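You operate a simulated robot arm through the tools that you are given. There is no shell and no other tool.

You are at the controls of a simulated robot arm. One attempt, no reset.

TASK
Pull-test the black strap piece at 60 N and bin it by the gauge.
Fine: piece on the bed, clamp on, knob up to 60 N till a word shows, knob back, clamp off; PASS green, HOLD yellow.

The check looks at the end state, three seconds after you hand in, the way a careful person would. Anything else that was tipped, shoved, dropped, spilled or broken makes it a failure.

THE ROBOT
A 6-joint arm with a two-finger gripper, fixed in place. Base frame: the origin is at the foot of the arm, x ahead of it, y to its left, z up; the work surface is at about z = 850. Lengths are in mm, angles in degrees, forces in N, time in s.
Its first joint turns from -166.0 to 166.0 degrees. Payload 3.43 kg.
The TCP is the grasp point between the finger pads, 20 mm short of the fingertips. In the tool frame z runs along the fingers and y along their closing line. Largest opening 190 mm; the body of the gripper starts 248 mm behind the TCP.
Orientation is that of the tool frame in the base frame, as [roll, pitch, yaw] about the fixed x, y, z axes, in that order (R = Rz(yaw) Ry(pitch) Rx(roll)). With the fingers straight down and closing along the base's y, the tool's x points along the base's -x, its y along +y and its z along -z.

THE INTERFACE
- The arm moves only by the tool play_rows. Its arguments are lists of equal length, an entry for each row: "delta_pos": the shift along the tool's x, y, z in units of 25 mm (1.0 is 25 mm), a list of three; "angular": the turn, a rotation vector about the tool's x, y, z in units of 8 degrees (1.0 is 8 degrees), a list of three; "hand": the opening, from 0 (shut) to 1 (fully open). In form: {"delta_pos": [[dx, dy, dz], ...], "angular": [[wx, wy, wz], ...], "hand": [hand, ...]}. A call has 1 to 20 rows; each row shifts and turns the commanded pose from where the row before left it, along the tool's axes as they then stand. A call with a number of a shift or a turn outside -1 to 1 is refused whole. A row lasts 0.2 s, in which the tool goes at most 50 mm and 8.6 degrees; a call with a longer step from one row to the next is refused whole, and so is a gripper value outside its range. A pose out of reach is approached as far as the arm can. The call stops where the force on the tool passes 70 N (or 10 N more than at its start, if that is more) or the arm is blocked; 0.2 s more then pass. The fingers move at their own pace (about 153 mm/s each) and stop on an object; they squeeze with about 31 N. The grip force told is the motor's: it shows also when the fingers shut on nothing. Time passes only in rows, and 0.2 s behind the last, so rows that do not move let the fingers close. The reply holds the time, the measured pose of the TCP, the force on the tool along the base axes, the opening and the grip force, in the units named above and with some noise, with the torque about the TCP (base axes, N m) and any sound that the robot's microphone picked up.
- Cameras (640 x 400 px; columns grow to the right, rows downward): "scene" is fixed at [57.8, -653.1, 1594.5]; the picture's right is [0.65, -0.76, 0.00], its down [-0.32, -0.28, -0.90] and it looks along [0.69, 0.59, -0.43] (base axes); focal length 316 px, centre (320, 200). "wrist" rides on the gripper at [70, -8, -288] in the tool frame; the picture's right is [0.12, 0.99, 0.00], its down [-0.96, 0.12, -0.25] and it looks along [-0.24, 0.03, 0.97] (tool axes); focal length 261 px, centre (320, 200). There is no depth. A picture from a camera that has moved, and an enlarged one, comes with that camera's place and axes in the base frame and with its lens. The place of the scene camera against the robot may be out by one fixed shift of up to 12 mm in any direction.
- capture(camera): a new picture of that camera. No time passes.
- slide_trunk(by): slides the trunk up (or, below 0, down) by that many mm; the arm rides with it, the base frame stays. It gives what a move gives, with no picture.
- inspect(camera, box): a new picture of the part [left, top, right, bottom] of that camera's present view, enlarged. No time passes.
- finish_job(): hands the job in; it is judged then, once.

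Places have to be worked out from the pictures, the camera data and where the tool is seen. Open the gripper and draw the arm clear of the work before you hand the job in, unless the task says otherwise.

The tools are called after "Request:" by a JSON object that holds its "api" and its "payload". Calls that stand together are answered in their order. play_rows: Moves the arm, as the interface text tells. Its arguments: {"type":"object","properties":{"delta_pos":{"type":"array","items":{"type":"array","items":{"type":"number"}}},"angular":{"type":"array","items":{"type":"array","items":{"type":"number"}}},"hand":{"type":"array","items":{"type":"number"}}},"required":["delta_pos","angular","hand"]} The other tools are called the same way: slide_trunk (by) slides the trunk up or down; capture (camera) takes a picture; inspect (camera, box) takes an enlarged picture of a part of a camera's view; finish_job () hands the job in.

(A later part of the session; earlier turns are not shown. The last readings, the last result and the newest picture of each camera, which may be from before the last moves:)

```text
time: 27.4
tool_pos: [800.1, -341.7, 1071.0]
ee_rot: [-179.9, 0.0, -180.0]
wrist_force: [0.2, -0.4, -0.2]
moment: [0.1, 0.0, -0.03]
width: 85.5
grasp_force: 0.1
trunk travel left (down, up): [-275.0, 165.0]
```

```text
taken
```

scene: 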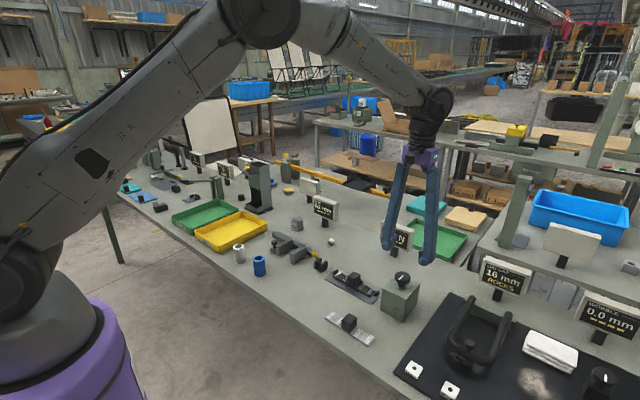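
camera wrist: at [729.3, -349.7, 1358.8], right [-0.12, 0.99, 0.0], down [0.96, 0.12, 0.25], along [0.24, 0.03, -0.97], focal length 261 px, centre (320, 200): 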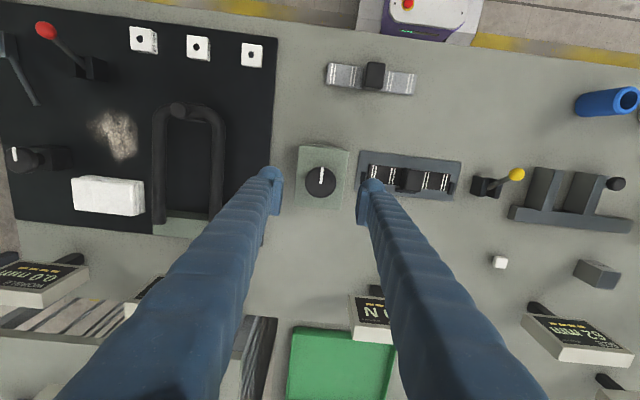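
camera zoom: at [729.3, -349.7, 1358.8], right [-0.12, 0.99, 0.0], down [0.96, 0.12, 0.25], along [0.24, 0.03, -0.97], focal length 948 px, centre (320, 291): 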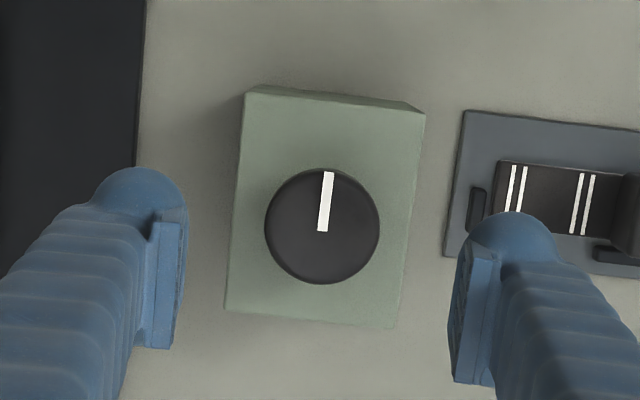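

The box top is ≈938 and the knob's disc ≈ z 960–971, centre ≈(800, -340), radius ≈24 mm. I descend with the fingers at 85 mm opening so the tips (≈943) stay above the box top.

Request:
{"api": "play_rows", "payload": {"delta_pos": [[-0.02, 0.03, 1], [0, 0, 1], [0, 0, 1], [0, 0, 0.7], [0, 0, 0.4], [0, 0, 0]], "angular": [[0, 0, 0], [0, 0, 0], [0, 0, 0], [0, 0, 0], [0, 0, 0], [0, 0, 0]], "hand": [0.42, 0.42, 0.42, 0.42, 0.42, 0.42]}}

Request:
{"api": "inspect", "payload": {"camera": "scene", "box": [350, 215, 450, 325]}}

Request:
{"api": "capture", "payload": {"camera": "wrist"}}

```text
time: 28.8
tool_pos: [800.2, -338.7, 970.2]
ee_rot: [180.0, 0.0, 179.9]
wrist_force: [-0.2, 0.5, 0.7]
moment: [-0.02, 0.03, 0.0]
width: 79.8
grasp_force: 0.2
trunk travel left (down, up): [-275.0, 165.0]
```

```text
3.64 times, centred on (400, 270) of scene
camera zoom: at [57.8, -653.1, 1594.5], right [0.65, -0.76, 0.0], down [-0.32, -0.28, -0.9], along [0.69, 0.59, -0.43], focal length 1149 px, centre (29, -54)
```

zoom: 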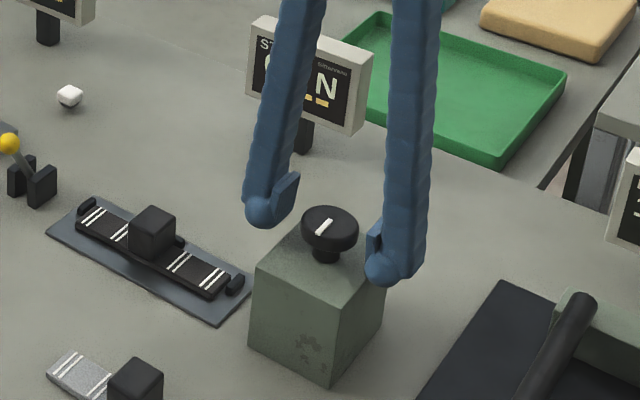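

```text
taken
camera wrist: at [729.9, -348.2, 1257.3], right [-0.12, 0.99, 0.0], down [0.96, 0.12, 0.25], along [0.25, 0.03, -0.97], focal length 261 px, centre (320, 200)
```

wrist: 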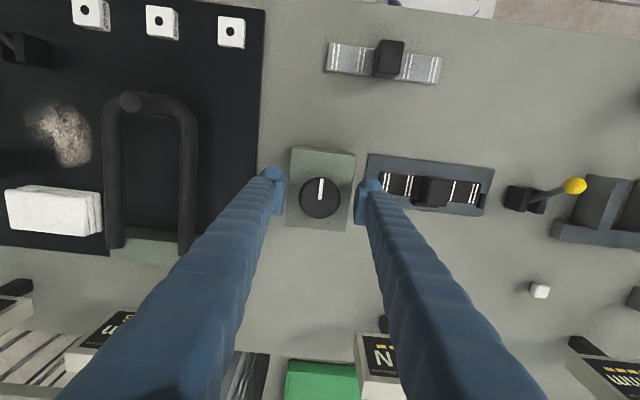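

The knob is centred between fingers, but the gauge digits are hidden by a finger in both views. I'll rotate the gripper ~24° counter-clockwise before gripping, so the gauge shows between the fingers in the wrist view.

Request:
{"api": "play_rows", "payload": {"delta_pos": [[0, 0, 0], [0, 0, 0], [0, 0, 0], [0, 0, 0]], "angular": [[0, 0, -1], [0, 0, -1], [0, 0, -1], [0, 0, 0]], "hand": [0.42, 0.42, 0.42, 0.42]}}

Request:
{"api": "capture", "payload": {"camera": "wrist"}}

Request:
{"api": "inspect", "payload": {"camera": "scene", "box": [350, 215, 450, 325]}}

```text
time: 29.8
tool_pos: [800.4, -340.8, 969.6]
ee_rot: [180.0, 0.0, -155.9]
wrist_force: [-0.5, -0.6, 1.2]
moment: [-0.02, 0.0, 0.01]
width: 80.0
grasp_force: 0.0
trunk travel left (down, up): [-275.0, 165.0]
```

```text
taken
camera wrist: at [739.4, -376.4, 1257.4], right [-0.51, 0.86, 0.0], down [0.83, 0.5, 0.25], along [0.21, 0.13, -0.97], focal length 261 px, centre (320, 200)
```

wrist: 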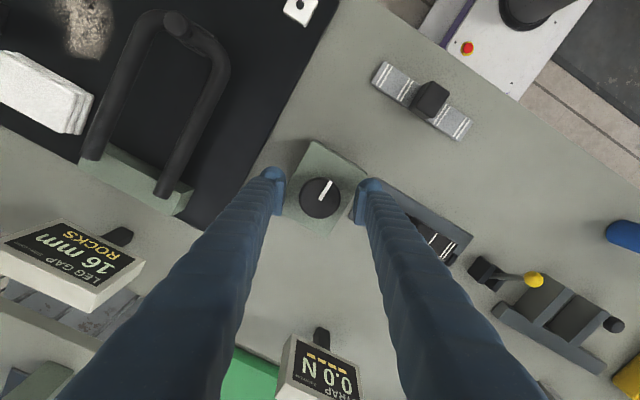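

```text
3.64 times, centred on (400, 270) of scene
camera zoom: at [57.8, -653.1, 1594.5], right [0.65, -0.76, 0.0], down [-0.32, -0.28, -0.9], along [0.69, 0.59, -0.43], focal length 1149 px, centre (29, -54)
```

zoom: 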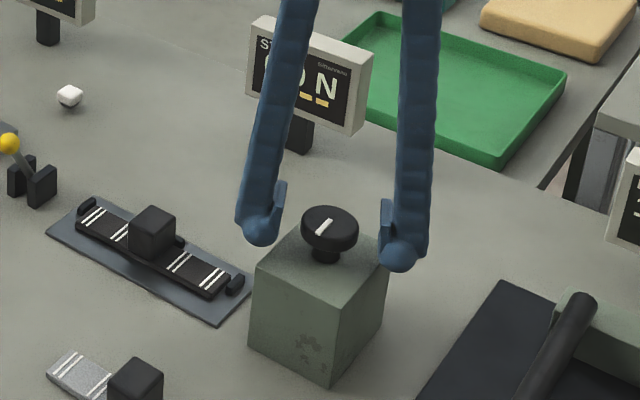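

The gauge "0.0 N" is now clearly readable between the fingers, and the knob is at the TCP projection. Lower 4 mm and close on the knob.

Request:
{"api": "play_rows", "payload": {"delta_pos": [[0, 0, 0.16], [0, 0, 0], [0, 0, 0], [0, 0, 0], [0, 0, 0]], "angular": [[0, 0, 0], [0, 0, 0], [0, 0, 0], [0, 0, 0], [0, 0, 0]], "hand": [0.42, 0.2, 0.2, 0.2, 0.2]}}

Request:
{"api": "capture", "payload": {"camera": "wrist"}}

```text
time: 31.0
tool_pos: [800.5, -339.9, 964.7]
ee_rot: [180.0, -0.1, -156.0]
wrist_force: [2.0, -3.6, -5.6]
moment: [-0.04, -0.04, -0.03]
width: 43.9
grasp_force: 45.4
trunk travel left (down, up): [-275.0, 165.0]
```

```text
taken
camera wrist: at [739.8, -376.5, 1252.7], right [-0.51, 0.86, 0.0], down [0.83, 0.5, 0.25], along [0.21, 0.13, -0.97], focal length 261 px, centre (320, 200)
```

wrist: 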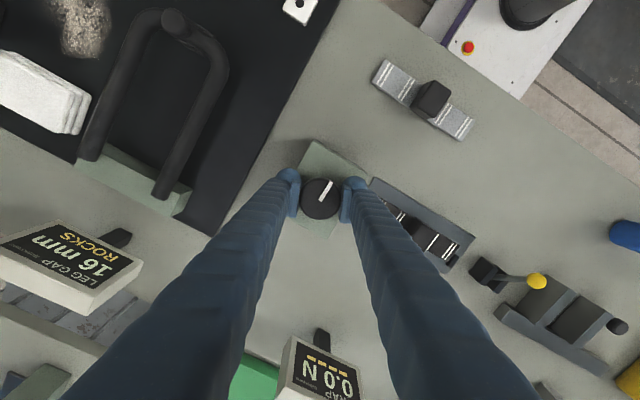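

Knob gripped at 44 mm. Turn a small test amount clockwise (+5° about tool z) and read the gauge.

Request:
{"api": "play_rows", "payload": {"delta_pos": [[0, 0, 0], [0, 0, 0], [0, 0, 0]], "angular": [[0, 0, 0.3], [0, 0, 0.32], [0, 0, 0]], "hand": [0.2, 0.2, 0.2]}}

Request:
{"api": "inspect", "payload": {"camera": "wrist", "box": [260, 150, 400, 400]}}

```text
time: 31.8
tool_pos: [799.5, -340.6, 964.9]
ee_rot: [180.0, -0.1, -161.0]
wrist_force: [1.3, -4.4, -6.1]
moment: [0.02, 0.03, -0.02]
width: 43.9
grasp_force: 45.0
trunk travel left (down, up): [-275.0, 165.0]
```

```text
1.60 times, centred on (330, 275) of wrist
camera zoom: at [736.9, -371.1, 1252.8], right [-0.44, 0.9, 0.0], down [0.87, 0.42, 0.25], along [0.22, 0.11, -0.97], focal length 417 px, centre (304, 80)
```

zoom: 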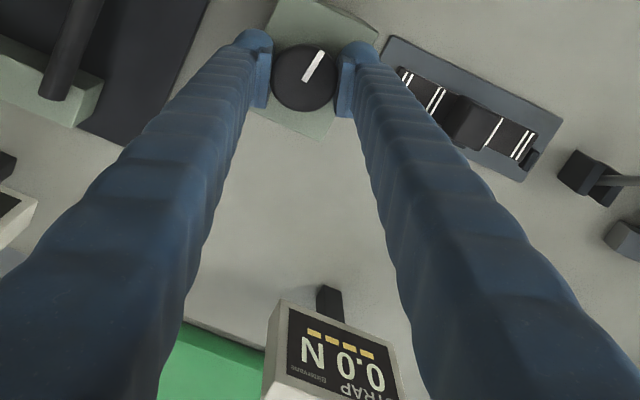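

The knob turns along with the gripper (pointer keeps its angle to the camera), gauge still 0.0. Turn another ~16° clockwise and read.

Request:
{"api": "play_rows", "payload": {"delta_pos": [[0, 0, 0], [0, 0, 0], [0, 0, 0], [0, 0, 0], [0, 0, 0]], "angular": [[0, 0, 0.5], [0, 0, 0.5], [0, 0, 0.5], [0, 0, 0.5], [0, 0, 0]], "hand": [0.2, 0.2, 0.2, 0.2, 0.2]}}

Request:
{"api": "inspect", "payload": {"camera": "wrist", "box": [260, 150, 400, 400]}}

Request:
{"api": "inspect", "payload": {"camera": "scene", "box": [350, 215, 450, 325]}}

```text
time: 33.0
tool_pos: [798.9, -339.7, 965.2]
ee_rot: [-179.9, -0.1, -177.0]
wrist_force: [-0.9, -4.1, -7.0]
moment: [0.02, 0.06, -0.02]
width: 43.9
grasp_force: 44.9
trunk travel left (down, up): [-275.0, 165.0]
```

```text
1.60 times, centred on (330, 275) of wrist
camera zoom: at [730.9, -352.3, 1252.8], right [-0.17, 0.99, 0.0], down [0.96, 0.17, 0.25], along [0.24, 0.04, -0.97], focal length 417 px, centre (304, 80)
```

zoom: 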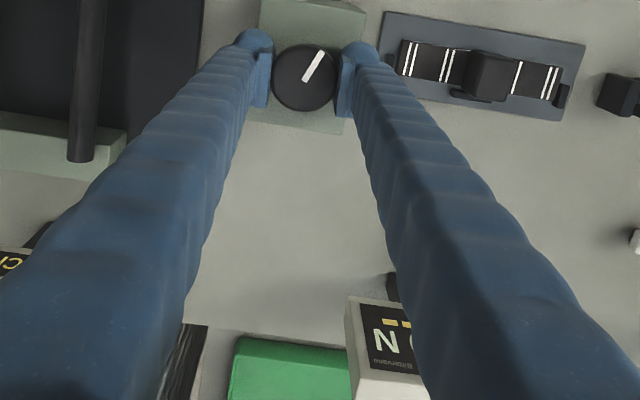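

```text
3.64 times, centred on (400, 270) of scene
camera zoom: at [57.8, -653.1, 1594.5], right [0.65, -0.76, 0.0], down [-0.32, -0.28, -0.9], along [0.69, 0.59, -0.43], focal length 1149 px, centre (29, -54)
```

zoom: 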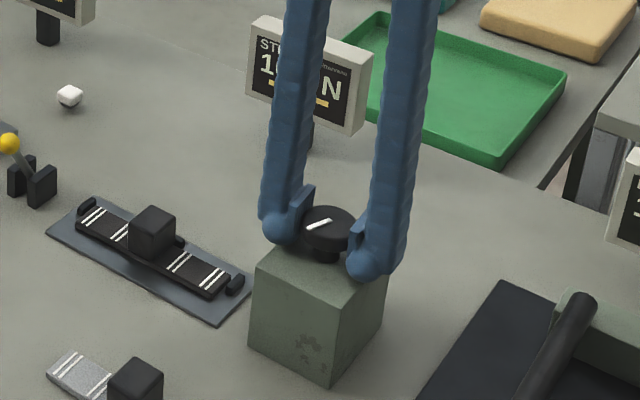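

Clockwise is "up": the gauge shows something starting with 1. Zoom on the gauge.

Request:
{"api": "inspect", "payload": {"camera": "scene", "box": [375, 215, 415, 250]}}

Request:
{"api": "inspect", "payload": {"camera": "wrist", "box": [330, 330, 390, 400]}}

```text
11.43 times, centred on (395, 232) of scene
camera zoom: at [57.8, -653.1, 1594.5], right [0.65, -0.76, 0.0], down [-0.32, -0.28, -0.9], along [0.69, 0.59, -0.43], focal length 3611 px, centre (-537, -171)
```

zoom: 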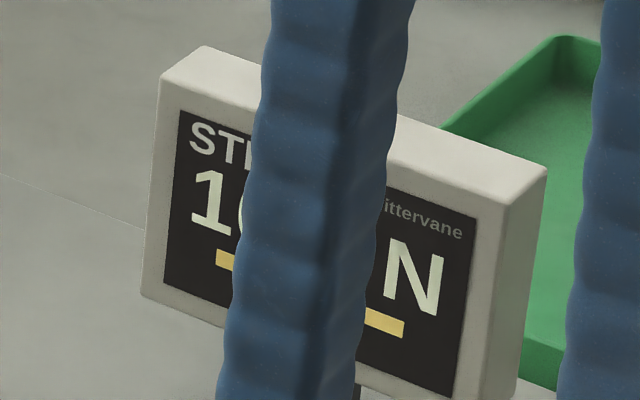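

```text
5.71 times, centred on (360, 365) of wrist
camera zoom: at [730.9, -352.3, 1252.8], right [-0.17, 0.99, 0.0], down [0.96, 0.17, 0.25], along [0.24, 0.04, -0.97], focal length 1489 px, centre (91, -743)
```

zoom: 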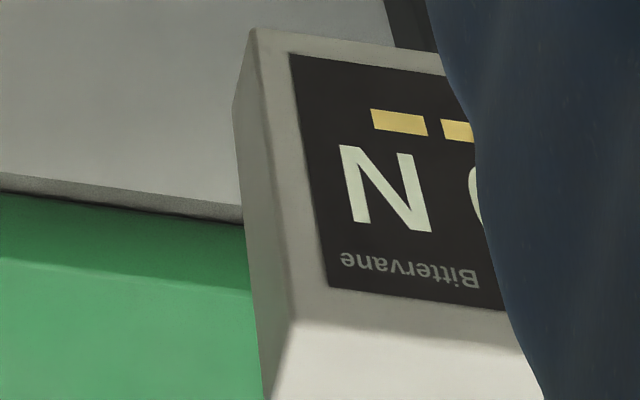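

It reads 1?.x; the fingers will get out of the way as I turn on. Turn another 16° clockwise and read again.

Request:
{"api": "play_rows", "payload": {"delta_pos": [[0, 0, 0], [0, 0, 0], [0, 0, 0], [0, 0, 0], [0, 0, 0]], "angular": [[0, 0, 0.5], [0, 0, 0.5], [0, 0, 0.5], [0, 0, 0.5], [0, 0, 0]], "hand": [0.2, 0.2, 0.2, 0.2, 0.2]}}

Request:
{"api": "inspect", "payload": {"camera": "wrist", "box": [260, 150, 400, 400]}}

Request:
{"api": "inspect", "payload": {"camera": "scene", "box": [375, 215, 415, 250]}}

```text
time: 34.2
tool_pos: [799.7, -340.6, 964.8]
ee_rot: [-179.9, -0.1, 167.0]
wrist_force: [-1.9, -1.7, -9.9]
moment: [0.05, -0.02, -0.03]
width: 44.0
grasp_force: 44.7
trunk travel left (down, up): [-275.0, 165.0]
```

```text
1.60 times, centred on (330, 275) of wrist
camera zoom: at [730.3, -332.7, 1252.9], right [0.11, 0.99, 0.0], down [0.96, -0.1, 0.25], along [0.24, -0.03, -0.97], focal length 417 px, centre (304, 80)
```

zoom: 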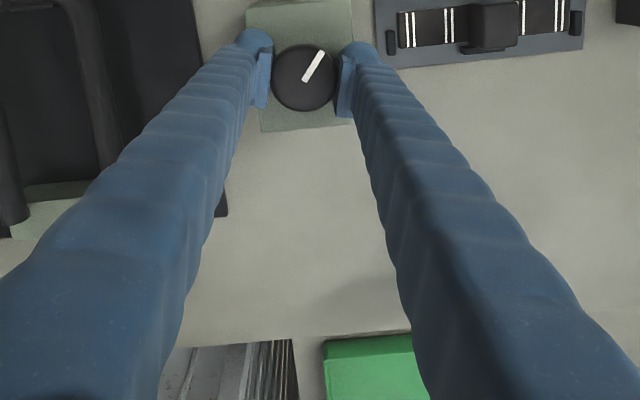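

```text
11.43 times, centred on (395, 232) of scene
camera zoom: at [57.8, -653.1, 1594.5], right [0.65, -0.76, 0.0], down [-0.32, -0.28, -0.9], along [0.69, 0.59, -0.43], focal length 3611 px, centre (-537, -171)
```

zoom: 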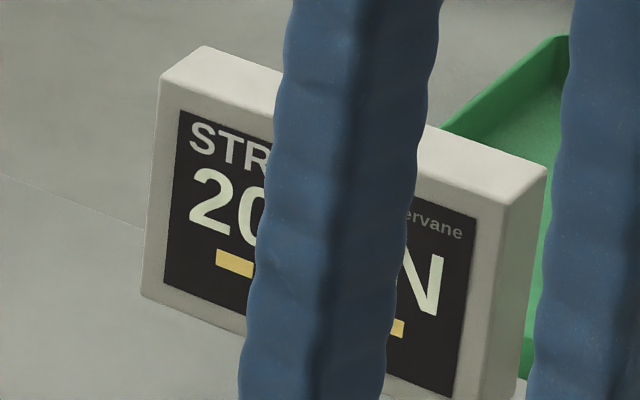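

≈20 N at 37° of turn, about 0.6 N/deg past a ~5° dead band. Continue clockwise 32° more.

Request:
{"api": "play_rows", "payload": {"delta_pos": [[0, 0, 0], [0, 0, 0], [0, 0, 0], [0, 0, 0], [0, 0, 0], [0, 0, 0], [0, 0, 0], [0, 0, 0], [0, 0, 0]], "angular": [[0, 0, 0.5], [0, 0, 0.5], [0, 0, 0.5], [0, 0, 0.5], [0, 0, 0.5], [0, 0, 0.5], [0, 0, 0.5], [0, 0, 0.5], [0, 0, 0]], "hand": [0.2, 0.2, 0.2, 0.2, 0.2, 0.2, 0.2, 0.2, 0.2]}}

Request:
{"api": "inspect", "payload": {"camera": "wrist", "box": [260, 150, 400, 400]}}

Request:
{"api": "inspect", "payload": {"camera": "scene", "box": [375, 215, 415, 250]}}

```text
time: 36.2
tool_pos: [800.3, -339.8, 966.5]
ee_rot: [179.9, 0.0, 135.1]
wrist_force: [-0.8, -1.7, -10.6]
moment: [-0.02, 0.01, 0.03]
width: 44.0
grasp_force: 44.7
trunk travel left (down, up): [-275.0, 165.0]
```

```text
1.60 times, centred on (330, 275) of wrist
camera zoom: at [744.9, -296.4, 1253.0], right [0.62, 0.79, 0.0], down [0.76, -0.6, 0.25], along [0.19, -0.15, -0.97], focal length 417 px, centre (304, 80)
```

zoom: 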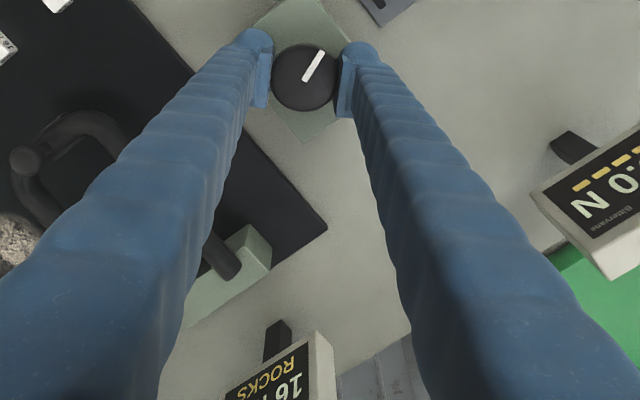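

```text
11.43 times, centred on (395, 232) of scene
camera zoom: at [57.8, -653.1, 1594.5], right [0.65, -0.76, 0.0], down [-0.32, -0.28, -0.9], along [0.69, 0.59, -0.43], focal length 3611 px, centre (-537, -171)
```

zoom: 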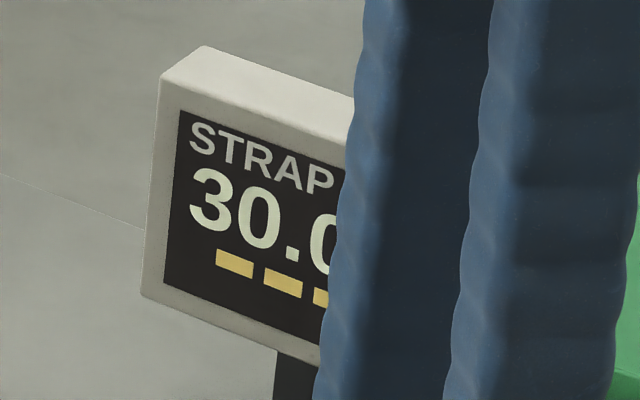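

30.0 N at 69° – so the reading seems to go in 10 N steps of ~20°. Turn in smaller pieces now: +12°, then read.

Request:
{"api": "play_rows", "payload": {"delta_pos": [[0, 0, 0], [0, 0, 0], [0, 0, 0], [0, 0, 0]], "angular": [[0, 0, 0.5], [0, 0, 0.5], [0, 0, 0.5], [0, 0, 0]], "hand": [0.2, 0.2, 0.2, 0.2]}}

Request:
{"api": "inspect", "payload": {"camera": "scene", "box": [375, 215, 415, 250]}}

Request:
{"api": "capture", "payload": {"camera": "wrist"}}

```text
time: 37.2
tool_pos: [801.0, -340.9, 964.9]
ee_rot: [-179.9, -0.1, 123.0]
wrist_force: [-1.2, -1.6, -9.3]
moment: [-0.04, 0.05, 0.01]
width: 43.7
grasp_force: 45.0
trunk travel left (down, up): [-275.0, 165.0]
```

```text
11.43 times, centred on (395, 232) of scene
camera zoom: at [57.8, -653.1, 1594.5], right [0.65, -0.76, 0.0], down [-0.32, -0.28, -0.9], along [0.69, 0.59, -0.43], focal length 3611 px, centre (-537, -171)
```

zoom: 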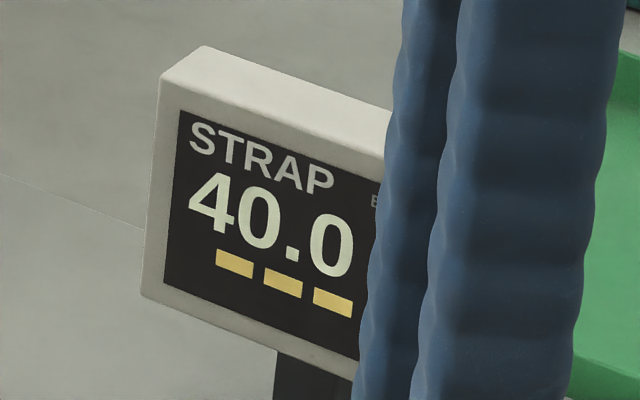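

```text
taken
camera wrist: at [755.3, -285.8, 1253.0], right [0.77, 0.64, 0.0], down [0.62, -0.74, 0.25], along [0.16, -0.19, -0.97], focal length 261 px, centre (320, 200)
```

wrist: 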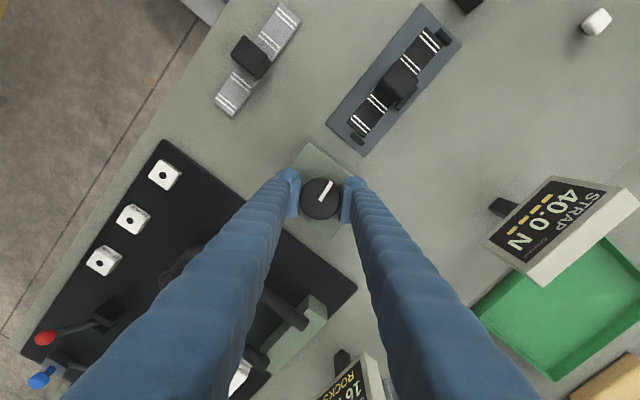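

40.0 N at 81°, consistent with 20° per 10 N; 60 N should be centred at ≈120°. Turn +20° first to check 50 N.

Request:
{"api": "play_rows", "payload": {"delta_pos": [[0, 0, 0], [0, 0, 0], [0, 0, 0], [0, 0, 0], [0, 0, 0], [0, 0, 0]], "angular": [[0, 0, 0.5], [0, 0, 0.5], [0, 0, 0.5], [0, 0, 0.5], [0, 0, 0.4], [0, 0, 0]], "hand": [0.2, 0.2, 0.2, 0.2, 0.2, 0.2]}}

Request:
{"api": "capture", "payload": {"camera": "wrist"}}

Request:
{"api": "inspect", "payload": {"camera": "scene", "box": [375, 215, 415, 250]}}

```text
time: 38.6
tool_pos: [799.3, -339.2, 965.6]
ee_rot: [-179.9, 0.0, 103.8]
wrist_force: [-3.9, -0.9, -6.2]
moment: [0.04, 0.02, -0.02]
width: 43.8
grasp_force: 44.3
trunk travel left (down, up): [-275.0, 165.0]
```

```text
taken
camera wrist: at [775.7, -273.9, 1253.0], right [0.94, 0.35, 0.0], down [0.34, -0.91, 0.25], along [0.09, -0.23, -0.97], focal length 261 px, centre (320, 200)
```

wrist: 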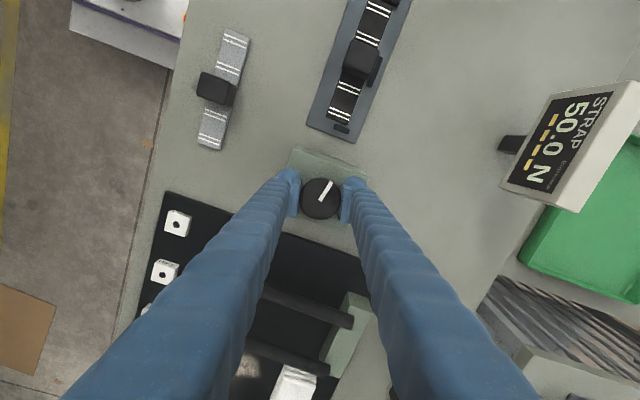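

```text
11.43 times, centred on (395, 232) of scene
camera zoom: at [57.8, -653.1, 1594.5], right [0.65, -0.76, 0.0], down [-0.32, -0.28, -0.9], along [0.69, 0.59, -0.43], focal length 3611 px, centre (-537, -171)
```

zoom: 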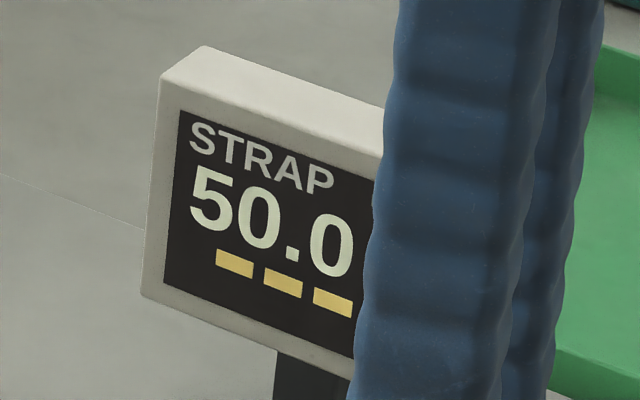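

50.0 N at 100°. Turn the final +19.5° to 60 N, then hold.

Request:
{"api": "play_rows", "payload": {"delta_pos": [[0, 0, 0], [0, 0, 0], [0, 0, 0], [0, 0, 0], [0, 0, 0], [0, 0, 0]], "angular": [[0, 0, 0.5], [0, 0, 0.5], [0, 0, 0.5], [0, 0, 0.5], [0, 0, 0.4], [0, 0, 0]], "hand": [0.2, 0.2, 0.2, 0.2, 0.2, 0.2]}}

Request:
{"api": "capture", "payload": {"camera": "wrist"}}

Request:
{"api": "inspect", "payload": {"camera": "scene", "box": [375, 215, 415, 250]}}

```text
time: 40.0
tool_pos: [799.9, -340.4, 965.2]
ee_rot: [-180.0, 0.1, 84.6]
wrist_force: [-2.4, -0.8, -4.9]
moment: [0.05, -0.01, 0.04]
width: 43.9
grasp_force: 45.1
trunk travel left (down, up): [-275.0, 165.0]
```

```text
taken
camera wrist: at [798.7, -269.3, 1253.0], right [1.0, 0.03, 0.0], down [0.02, -0.97, 0.25], along [0.01, -0.25, -0.97], focal length 261 px, centre (320, 200)
```

wrist: 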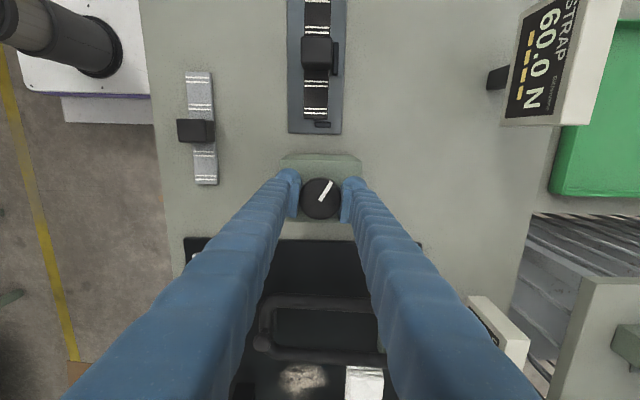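

```text
11.43 times, centred on (395, 232) of scene
camera zoom: at [57.8, -653.1, 1594.5], right [0.65, -0.76, 0.0], down [-0.32, -0.28, -0.9], along [0.69, 0.59, -0.43], focal length 3611 px, centre (-537, -171)
```

zoom: 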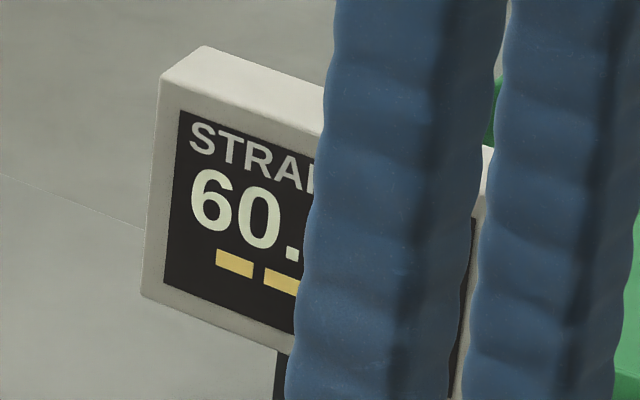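

The gauge reads 60.0 N. Now hold still and wait for a word to replace the dashes.

Request:
{"api": "play_rows", "payload": {"delta_pos": [[0, 0, 0], [0, 0, 0], [0, 0, 0], [0, 0, 0], [0, 0, 0], [0, 0, 0], [0, 0, 0], [0, 0, 0], [0, 0, 0], [0, 0, 0]], "angular": [[0, 0, 0], [0, 0, 0], [0, 0, 0], [0, 0, 0], [0, 0, 0], [0, 0, 0], [0, 0, 0], [0, 0, 0], [0, 0, 0], [0, 0, 0]], "hand": [0.2, 0.2, 0.2, 0.2, 0.2, 0.2, 0.2, 0.2, 0.2, 0.2]}}

Request:
{"api": "inspect", "payload": {"camera": "wrist", "box": [480, 0, 640, 130]}}

Request:
{"api": "inspect", "payload": {"camera": "scene", "box": [375, 215, 415, 250]}}

```text
time: 42.2
tool_pos: [800.1, -341.2, 965.4]
ee_rot: [-179.9, 0.0, 84.6]
wrist_force: [-0.5, -0.4, -2.4]
moment: [-0.01, 0.01, 0.01]
width: 43.7
grasp_force: 44.9
trunk travel left (down, up): [-275.0, 165.0]
```

```text
3.08 times, centred on (560, 65) of wrist
camera zoom: at [798.7, -269.3, 1253.1], right [1.0, 0.03, 0.0], down [0.03, -0.97, 0.25], along [0.01, -0.25, -0.97], focal length 802 px, centre (-418, 615)
```

zoom: 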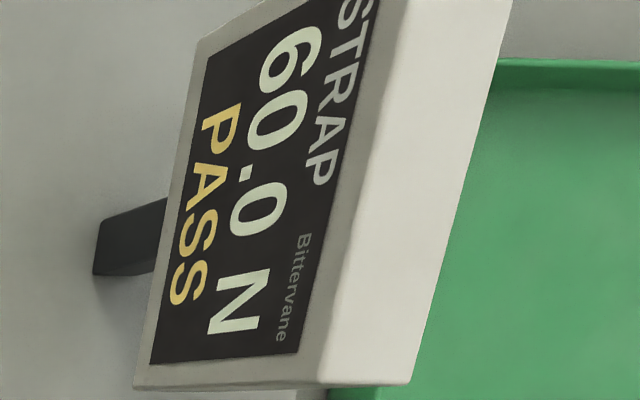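

```text
11.43 times, centred on (395, 232) of scene
camera zoom: at [57.8, -653.1, 1594.5], right [0.65, -0.76, 0.0], down [-0.32, -0.28, -0.9], along [0.69, 0.59, -0.43], focal length 3611 px, centre (-537, -171)
```

zoom: 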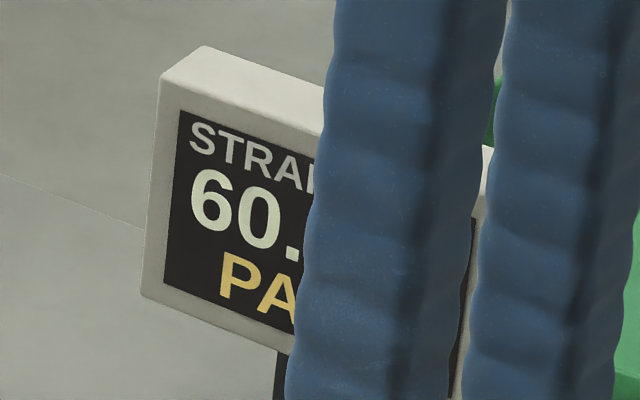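

PASS at 60.0 N. Now turn the knob back counter-clockwise by the same ≈119° to zero.

Request:
{"api": "play_rows", "payload": {"delta_pos": [[0, 0, 0], [0, 0, 0], [0, 0, 0], [0, 0, 0], [0, 0, 0], [0, 0, 0], [0, 0, 0], [0, 0, 0], [0, 0, 0], [0, 0, 0], [0, 0, 0], [0, 0, 0], [0, 0, 0], [0, 0, 0], [0, 0, 0], [0, 0, 0], [0, 0, 0], [0, 0, 0], [0, 0, 0], [0, 0, 0]], "angular": [[0, 0, -0.78], [0, 0, -0.78], [0, 0, -0.78], [0, 0, -0.78], [0, 0, -0.78], [0, 0, -0.78], [0, 0, -0.78], [0, 0, -0.78], [0, 0, -0.78], [0, 0, -0.78], [0, 0, -0.78], [0, 0, -0.78], [0, 0, -0.78], [0, 0, -0.78], [0, 0, -0.78], [0, 0, -0.78], [0, 0, -0.78], [0, 0, -0.78], [0, 0, -0.78], [0, 0, 0]], "hand": [0.2, 0.2, 0.2, 0.2, 0.2, 0.2, 0.2, 0.2, 0.2, 0.2, 0.2, 0.2, 0.2, 0.2, 0.2, 0.2, 0.2, 0.2, 0.2, 0.2]}}

Request:
{"api": "capture", "payload": {"camera": "wrist"}}

Request:
{"api": "inspect", "payload": {"camera": "wrist", "box": [260, 150, 400, 400]}}

```text
time: 46.4
tool_pos: [800.6, -341.0, 964.8]
ee_rot: [180.0, 0.0, -156.7]
wrist_force: [0.5, -3.8, 1.8]
moment: [0.0, -0.01, 0.01]
width: 43.7
grasp_force: 44.8
trunk travel left (down, up): [-275.0, 165.0]
```

```text
taken
camera wrist: at [739.1, -375.7, 1253.2], right [-0.5, 0.87, 0.0], down [0.84, 0.49, 0.25], along [0.21, 0.12, -0.97], focal length 261 px, centre (320, 200)
```

wrist: 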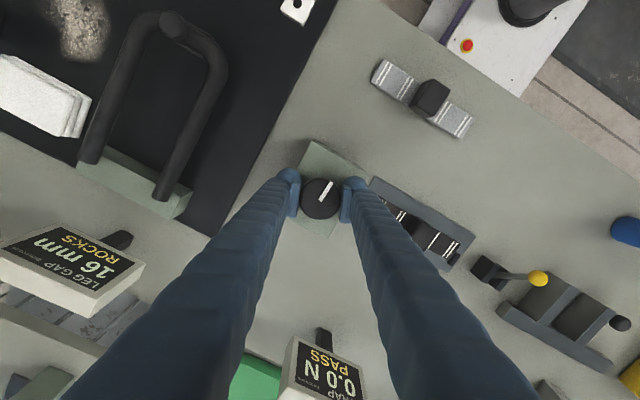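

```text
1.60 times, centred on (330, 275) of wrist
camera zoom: at [739.1, -375.7, 1253.2], right [-0.5, 0.87, 0.0], down [0.84, 0.49, 0.25], along [0.21, 0.12, -0.97], focal length 417 px, centre (304, 80)
```

zoom: 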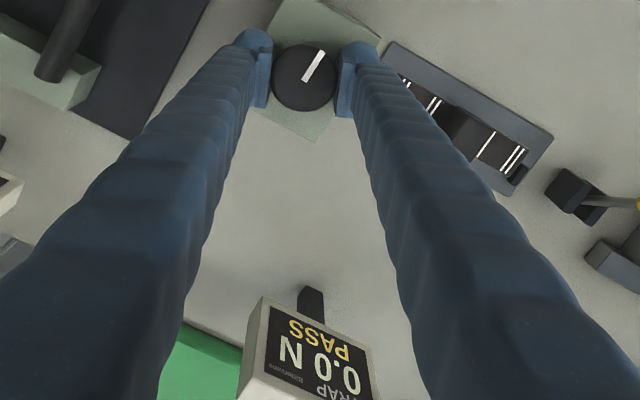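

Knob back at 0.0 N with PASS retained. Nudge the last 0.7°, release, rise, and rotate the gripper back to its straight yaw.

Request:
{"api": "play_rows", "payload": {"delta_pos": [[0, 0, 0], [0, 0, 0], [0, 0, 0], [0, 0, -0.5], [0, 0, -1], [0, 0, -1], [0, 0, -1], [0, 0, -1], [0, 0, -0.5], [0, 0, 0]], "angular": [[0, 0, -0.08], [0, 0, 0], [0, 0, 0], [0, 0, 0], [0, 0, 0], [0, 0, 1], [0, 0, 1], [0, 0, 1], [0, 0, 0], [0, 0, 0]], "hand": [0.2, 0.42, 0.42, 0.42, 0.42, 0.42, 0.42, 0.42, 0.42, 0.42]}}

Request:
{"api": "capture", "payload": {"camera": "wrist"}}

Request:
{"api": "capture", "payload": {"camera": "scene"}}

```text
time: 48.6
tool_pos: [799.3, -340.9, 1091.1]
ee_rot: [-180.0, -0.1, 179.8]
wrist_force: [0.2, 0.2, 0.0]
moment: [0.02, -0.02, 0.02]
width: 79.6
grasp_force: 0.1
trunk travel left (down, up): [-275.0, 165.0]
```

```text
taken
camera wrist: at [730.4, -348.5, 1377.9], right [-0.12, 0.99, 0.0], down [0.96, 0.11, 0.25], along [0.24, 0.03, -0.97], focal length 261 px, centre (320, 200)
```

wrist: 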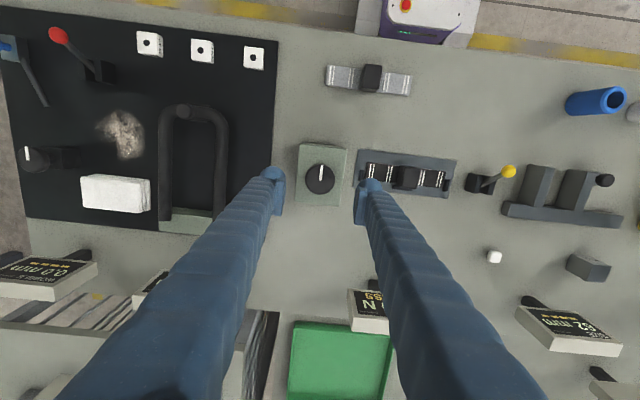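

```text
taken
```

scene: 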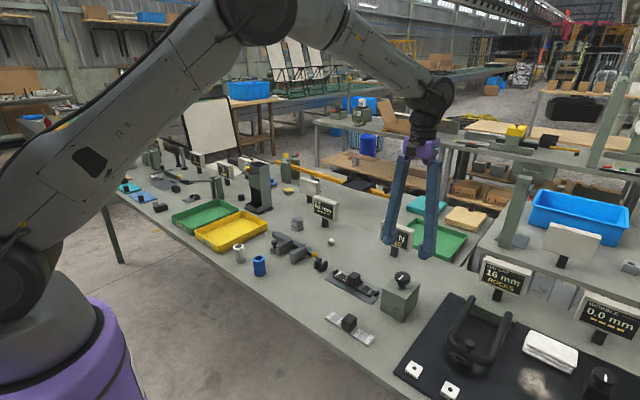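

The knob pointer is back at zero. Next, release the clamp: move to the -x side of the lever ball (now ≈(755, -20, 935)) with fingers closed, then descend.

Request:
{"api": "play_rows", "payload": {"delta_pos": [[0.2615, 0.988, 0], [0.2615, 0.988, 0], [0.2615, 0.988, 0], [0.2615, 0.988, 0], [0.2615, 0.988, 0], [0.2615, 0.988, 0], [0.2615, 0.988, 0], [0.2615, 0.988, 0], [0.2615, 0.988, 0], [0.2615, 0.988, 0], [0.2615, 0.988, 0], [0.2615, 0.988, 0], [0.2615, 0.988, 0], [0, 0, 0]], "angular": [[0, 0, 0], [0, 0, 0], [0, 0, 0], [0, 0, 0], [0, 0, 0], [0, 0, 0], [0, 0, 0], [0, 0, 0], [0, 0, 0], [0, 0, 0], [0, 0, 0], [0, 0, 0], [0, 0, 0], [0, 0, 0]], "hand": [0.42, 0.2, 0, 0, 0, 0, 0, 0, 0, 0, 0, 0, 0, 0]}}

Request:
{"api": "capture", "payload": {"camera": "wrist"}}

Request:
{"api": "inspect", "payload": {"camera": "scene", "box": [290, 210, 430, 300]}}

```text
time: 51.6
tool_pos: [716.9, -17.8, 1089.9]
ee_rot: [180.0, -0.1, 179.7]
wrist_force: [1.0, -0.1, 0.7]
moment: [-0.07, -0.01, -0.01]
width: 0.2
grasp_force: 30.8
trunk travel left (down, up): [-275.0, 165.0]
```

```text
taken
camera wrist: at [646.7, -26.8, 1378.1], right [-0.12, 0.99, 0.0], down [0.96, 0.11, 0.25], along [0.25, 0.03, -0.97], focal length 261 px, centre (320, 200)
```

wrist: 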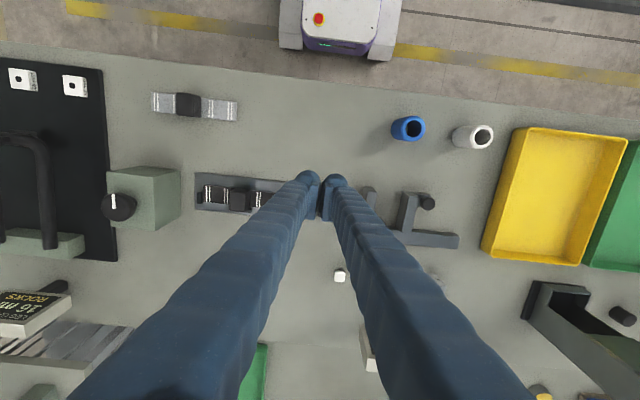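

```text
4.44 times, centred on (360, 255) of scene
camera zoom: at [57.8, -653.1, 1594.5], right [0.65, -0.76, 0.0], down [-0.32, -0.28, -0.9], along [0.69, 0.59, -0.43], focal length 1404 px, centre (142, -44)
```

zoom: 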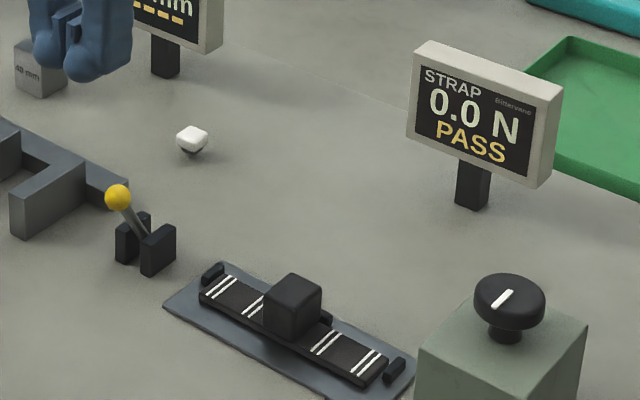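

The gauge shows 0.0 N / PASS, ball ≈(757, -20, 931). Shift 8 mm further to -x for clearance and descend beside the lever.

Request:
{"api": "play_rows", "payload": {"delta_pos": [[0.3, 0, 1], [0, 0, 1], [0, 0, 1], [0, 0, 1], [0, 0, 1], [0, 0, 0.7], [0, 0, 0.5], [0, 0, 0]], "angular": [[0, 0, 0], [0, 0, 0], [0, 0, 0], [0, 0, 0], [0, 0, 0], [0, 0, 0], [0, 0, 0], [0, 0, 0]], "hand": [0, 0, 0, 0, 0, 0, 0, 0]}}

Request:
{"api": "inspect", "payload": {"camera": "scene", "box": [270, 210, 390, 300]}}

Request:
{"api": "inspect", "payload": {"camera": "wrist", "box": [220, 110, 420, 260]}}

```text
time: 53.4
tool_pos: [708.6, -18.9, 935.2]
ee_rot: [-180.0, 0.0, 179.8]
wrist_force: [-1.0, 0.4, -0.2]
moment: [0.02, -0.04, -0.02]
width: 0.4
grasp_force: 31.1
trunk travel left (down, up): [-275.0, 165.0]
```

```text
4.44 times, centred on (330, 255) of scene
camera zoom: at [57.8, -653.1, 1594.5], right [0.65, -0.76, 0.0], down [-0.32, -0.28, -0.9], along [0.69, 0.59, -0.43], focal length 1404 px, centre (276, -44)
```

zoom: 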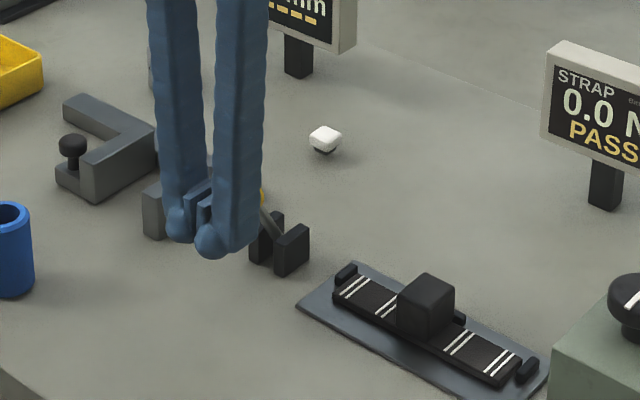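

```text
2.67 times, centred on (320, 185) of wrist
camera zoom: at [638.8, -26.6, 1223.5], right [-0.12, 0.99, 0.0], down [0.96, 0.11, 0.25], along [0.25, 0.03, -0.97], focal length 695 px, centre (320, 240)
```

zoom: 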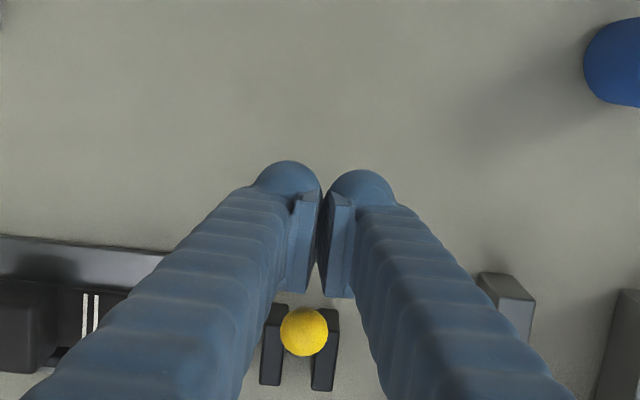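

The fingers are beside the ball on its -x side. Push in +x about 78 mm to swing the lever back.

Request:
{"api": "play_rows", "payload": {"delta_pos": [[-0.4, -0.08, 0], [-0.4, 0, 0], [-0.4, 0, 0], [-0.4, 0, 0], [-0.4, 0, 0], [-0.4, 0, 0], [-0.4, 0, 0], [-0.32, 0, 0], [0, 0, 0]], "angular": [[0, 0, 0], [0, 0, 0], [0, 0, 0], [0, 0, 0], [0, 0, 0], [0, 0, 0], [0, 0, 0], [0, 0, 0], [0, 0, 0]], "hand": [0, 0, 0, 0, 0, 0, 0, 0, 0]}}

Request:
{"api": "inspect", "payload": {"camera": "scene", "box": [270, 210, 390, 300]}}

Request:
{"api": "inspect", "payload": {"camera": "wrist", "box": [220, 110, 420, 260]}}

```text
time: 55.4
tool_pos: [786.0, -20.6, 936.1]
ee_rot: [180.0, -0.1, 179.8]
wrist_force: [0.1, -0.1, -1.5]
moment: [0.0, -0.01, -0.01]
width: 0.0
grasp_force: 30.8
trunk travel left (down, up): [-275.0, 165.0]
```

```text
4.44 times, centred on (330, 255) of scene
camera zoom: at [57.8, -653.1, 1594.5], right [0.65, -0.76, 0.0], down [-0.32, -0.28, -0.9], along [0.69, 0.59, -0.43], focal length 1404 px, centre (276, -44)
```

zoom: 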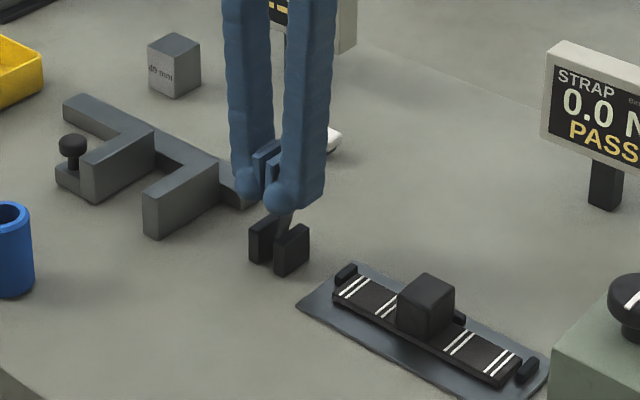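

```text
2.67 times, centred on (320, 185) of wrist
camera zoom: at [716.9, -29.2, 1223.2], right [-0.12, 0.99, 0.0], down [0.96, 0.11, 0.25], along [0.24, 0.03, -0.97], focal length 695 px, centre (320, 240)
```

zoom: 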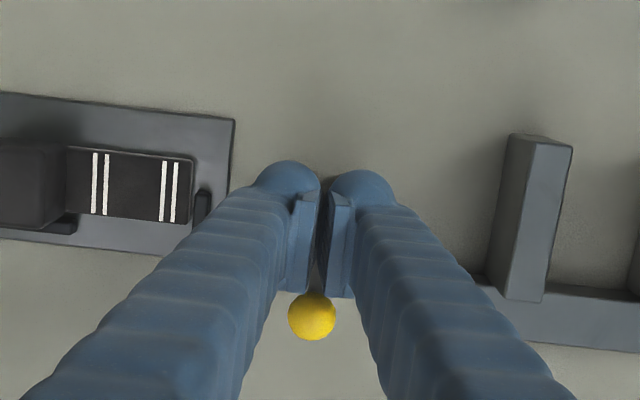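

No resistance yet and the ball is nearly back. Push on in small steps until the end stop resists.

Request:
{"api": "play_rows", "payload": {"delta_pos": [[-0.12, 0, 0], [-0.12, 0, 0], [-0.1, 0, 0], [0, 0, 0]], "angular": [[0, 0, 0], [0, 0, 0], [0, 0, 0], [0, 0, 0]], "hand": [0, 0, 0, 0]}}

Request:
{"api": "inspect", "payload": {"camera": "wrist", "box": [220, 110, 420, 260]}}

```text
time: 56.4
tool_pos: [793.9, -20.1, 935.0]
ee_rot: [180.0, -0.2, 179.9]
wrist_force: [-11.1, 2.2, -1.9]
moment: [-0.03, 0.12, 0.08]
width: 0.2
grasp_force: 31.2
trunk travel left (down, up): [-275.0, 165.0]
```

```text
2.67 times, centred on (320, 185) of wrist
camera zoom: at [724.7, -28.9, 1223.4], right [-0.12, 0.99, 0.0], down [0.96, 0.11, 0.24], along [0.24, 0.03, -0.97], focal length 695 px, centre (320, 240)
```

zoom: 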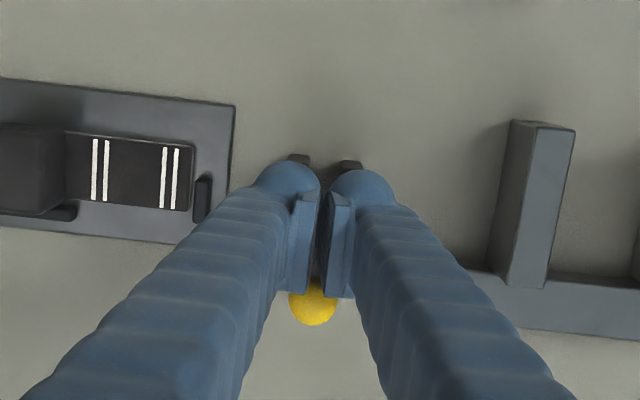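

The end stop resists with 11 N, so the lever is back at its off position. Back away in -x, then rise and check.

Request:
{"api": "play_rows", "payload": {"delta_pos": [[0.4, 0, 0], [0.8, 0, 0], [0.8, 0, 0], [0.5, 0, -0.5], [0, 0, -1], [0, 0, -1], [0, 0, -1], [0, 0, -1], [0, 0, 0]], "angular": [[0, 0, 0], [0, 0, 0], [0, 0, 0], [0, 0, 0], [0, 0, 0], [0, 0, 0], [0, 0, 0], [0, 0, 0], [0, 0, 0]], "hand": [0, 0, 0, 0, 0, 0, 0, 0, 0]}}

Request:
{"api": "inspect", "payload": {"camera": "scene", "box": [290, 210, 430, 300]}}

Request:
{"api": "capture", "payload": {"camera": "wrist"}}

```text
time: 58.4
tool_pos: [732.4, -21.1, 1048.9]
ee_rot: [180.0, -0.1, 179.8]
wrist_force: [0.6, 0.3, -0.2]
moment: [-0.04, 0.02, -0.01]
width: 0.0
grasp_force: 30.7
trunk travel left (down, up): [-275.0, 165.0]
```

```text
4.44 times, centred on (360, 255) of scene
camera zoom: at [57.8, -653.1, 1594.5], right [0.65, -0.76, 0.0], down [-0.32, -0.28, -0.9], along [0.69, 0.59, -0.43], focal length 1404 px, centre (142, -44)
```

zoom: 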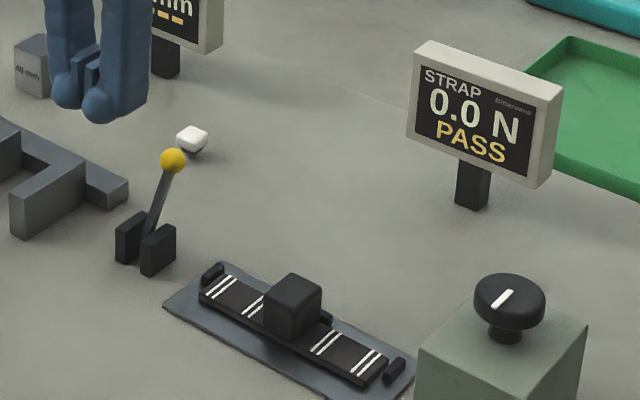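

```text
taken
camera wrist: at [663.3, -28.8, 1335.9], right [-0.12, 0.99, 0.0], down [0.96, 0.11, 0.25], along [0.24, 0.03, -0.97], focal length 261 px, centre (320, 200)
```

wrist: 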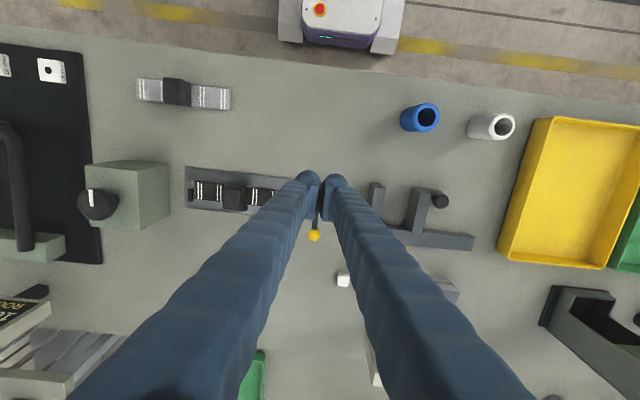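

The clamp is off, gauge still PASS. Move back over the strap's block on the bed with the fingers opened ~66 mm.

Request:
{"api": "play_rows", "payload": {"delta_pos": [[-0.392, -0.99, 0], [-0.392, -0.99, 0], [-0.392, -0.99, 0], [-0.392, -0.99, 0], [-0.392, -0.99, 0], [-0.392, -0.99, 0], [0, 0, 0]], "angular": [[0, 0, -0.025], [0, 0, 0], [0, 0, 0], [0, 0, 0], [0, 0, 0], [0, 0, 0], [0, 0, 0]], "hand": [0.35, 0.35, 0.35, 0.35, 0.35, 0.35, 0.35]}}

Request:
{"api": "inspect", "payload": {"camera": "wrist", "box": [220, 120, 440, 260]}}

```text
time: 60.0
tool_pos: [791.8, -171.0, 1049.0]
ee_rot: [-179.9, 0.1, 179.9]
wrist_force: [0.1, 0.5, 0.4]
moment: [0.05, -0.02, 0.04]
width: 66.7
grasp_force: 0.1
trunk travel left (down, up): [-275.0, 165.0]
```

```text
2.86 times, centred on (330, 190) of wrist
camera zoom: at [721.6, -179.6, 1336.8], right [-0.12, 0.99, 0.0], down [0.96, 0.12, 0.25], along [0.25, 0.03, -0.97], focal length 745 px, centre (291, 229)
```

zoom: 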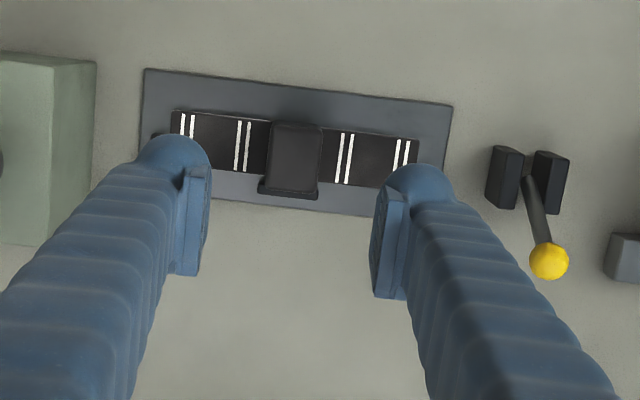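

Compared to the release view, the tool is ~2 mm low in y and ~1 mm far in x; I correct that and descend onto the block.

Request:
{"api": "play_rows", "payload": {"delta_pos": [[0.05, 0.08, 1], [0, 0, 1], [0, 0, 1], [0, 0, 1], [0, 0, 1], [0, 0, 0.7], [0, 0, 0.4], [0, 0, 0.24], [0, 0, 0]], "angular": [[0, 0, 0], [0, 0, 0], [0, 0, 0], [0, 0, 0], [0, 0, 0], [0, 0, 0], [0, 0, 0], [0, 0, 0], [0, 0, 0]], "hand": [0.35, 0.35, 0.35, 0.35, 0.35, 0.35, 0.35, 0.35, 0.35]}}

Request:
{"api": "inspect", "payload": {"camera": "wrist", "box": [240, 130, 400, 230]}}

Request:
{"api": "inspect", "payload": {"camera": "scene", "box": [320, 240, 400, 310]}}

```text
time: 62.0
tool_pos: [790.9, -167.8, 891.7]
ee_rot: [-180.0, -0.1, -179.9]
wrist_force: [0.2, 0.2, 0.3]
moment: [-0.01, 0.03, -0.03]
width: 66.9
grasp_force: 0.0
trunk travel left (down, up): [-275.0, 165.0]
```

```text
4.00 times, centred on (320, 180) of wrist
camera zoom: at [721.0, -176.1, 1177.6], right [-0.12, 0.99, 0.0], down [0.96, 0.12, 0.25], along [0.24, 0.03, -0.97], focal length 1043 px, centre (320, 280)
```

zoom: 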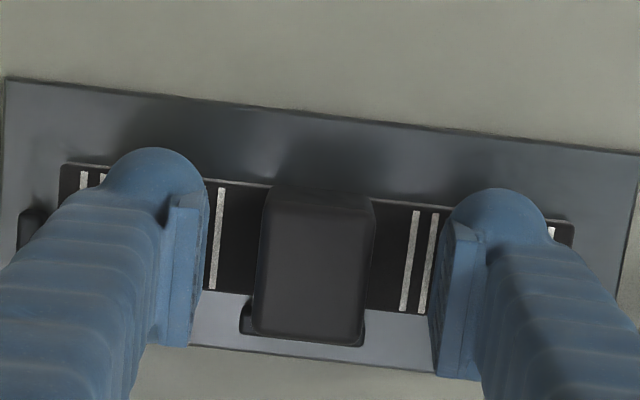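

```text
5.71 times, centred on (360, 275) of scene
camera zoom: at [57.8, -653.1, 1594.5], right [0.65, -0.76, 0.0], down [-0.32, -0.28, -0.9], along [0.69, 0.59, -0.43], focal length 1805 px, centre (91, -229)
```

zoom: 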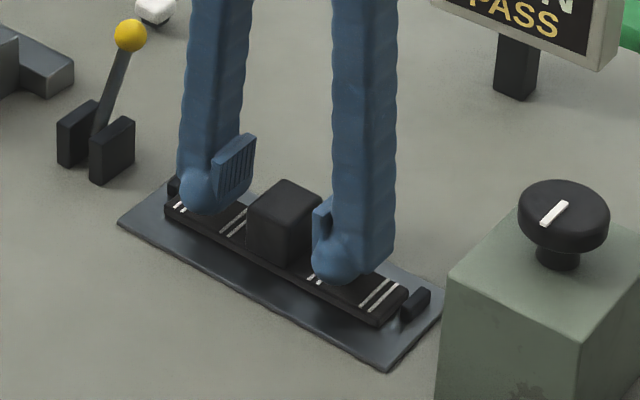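

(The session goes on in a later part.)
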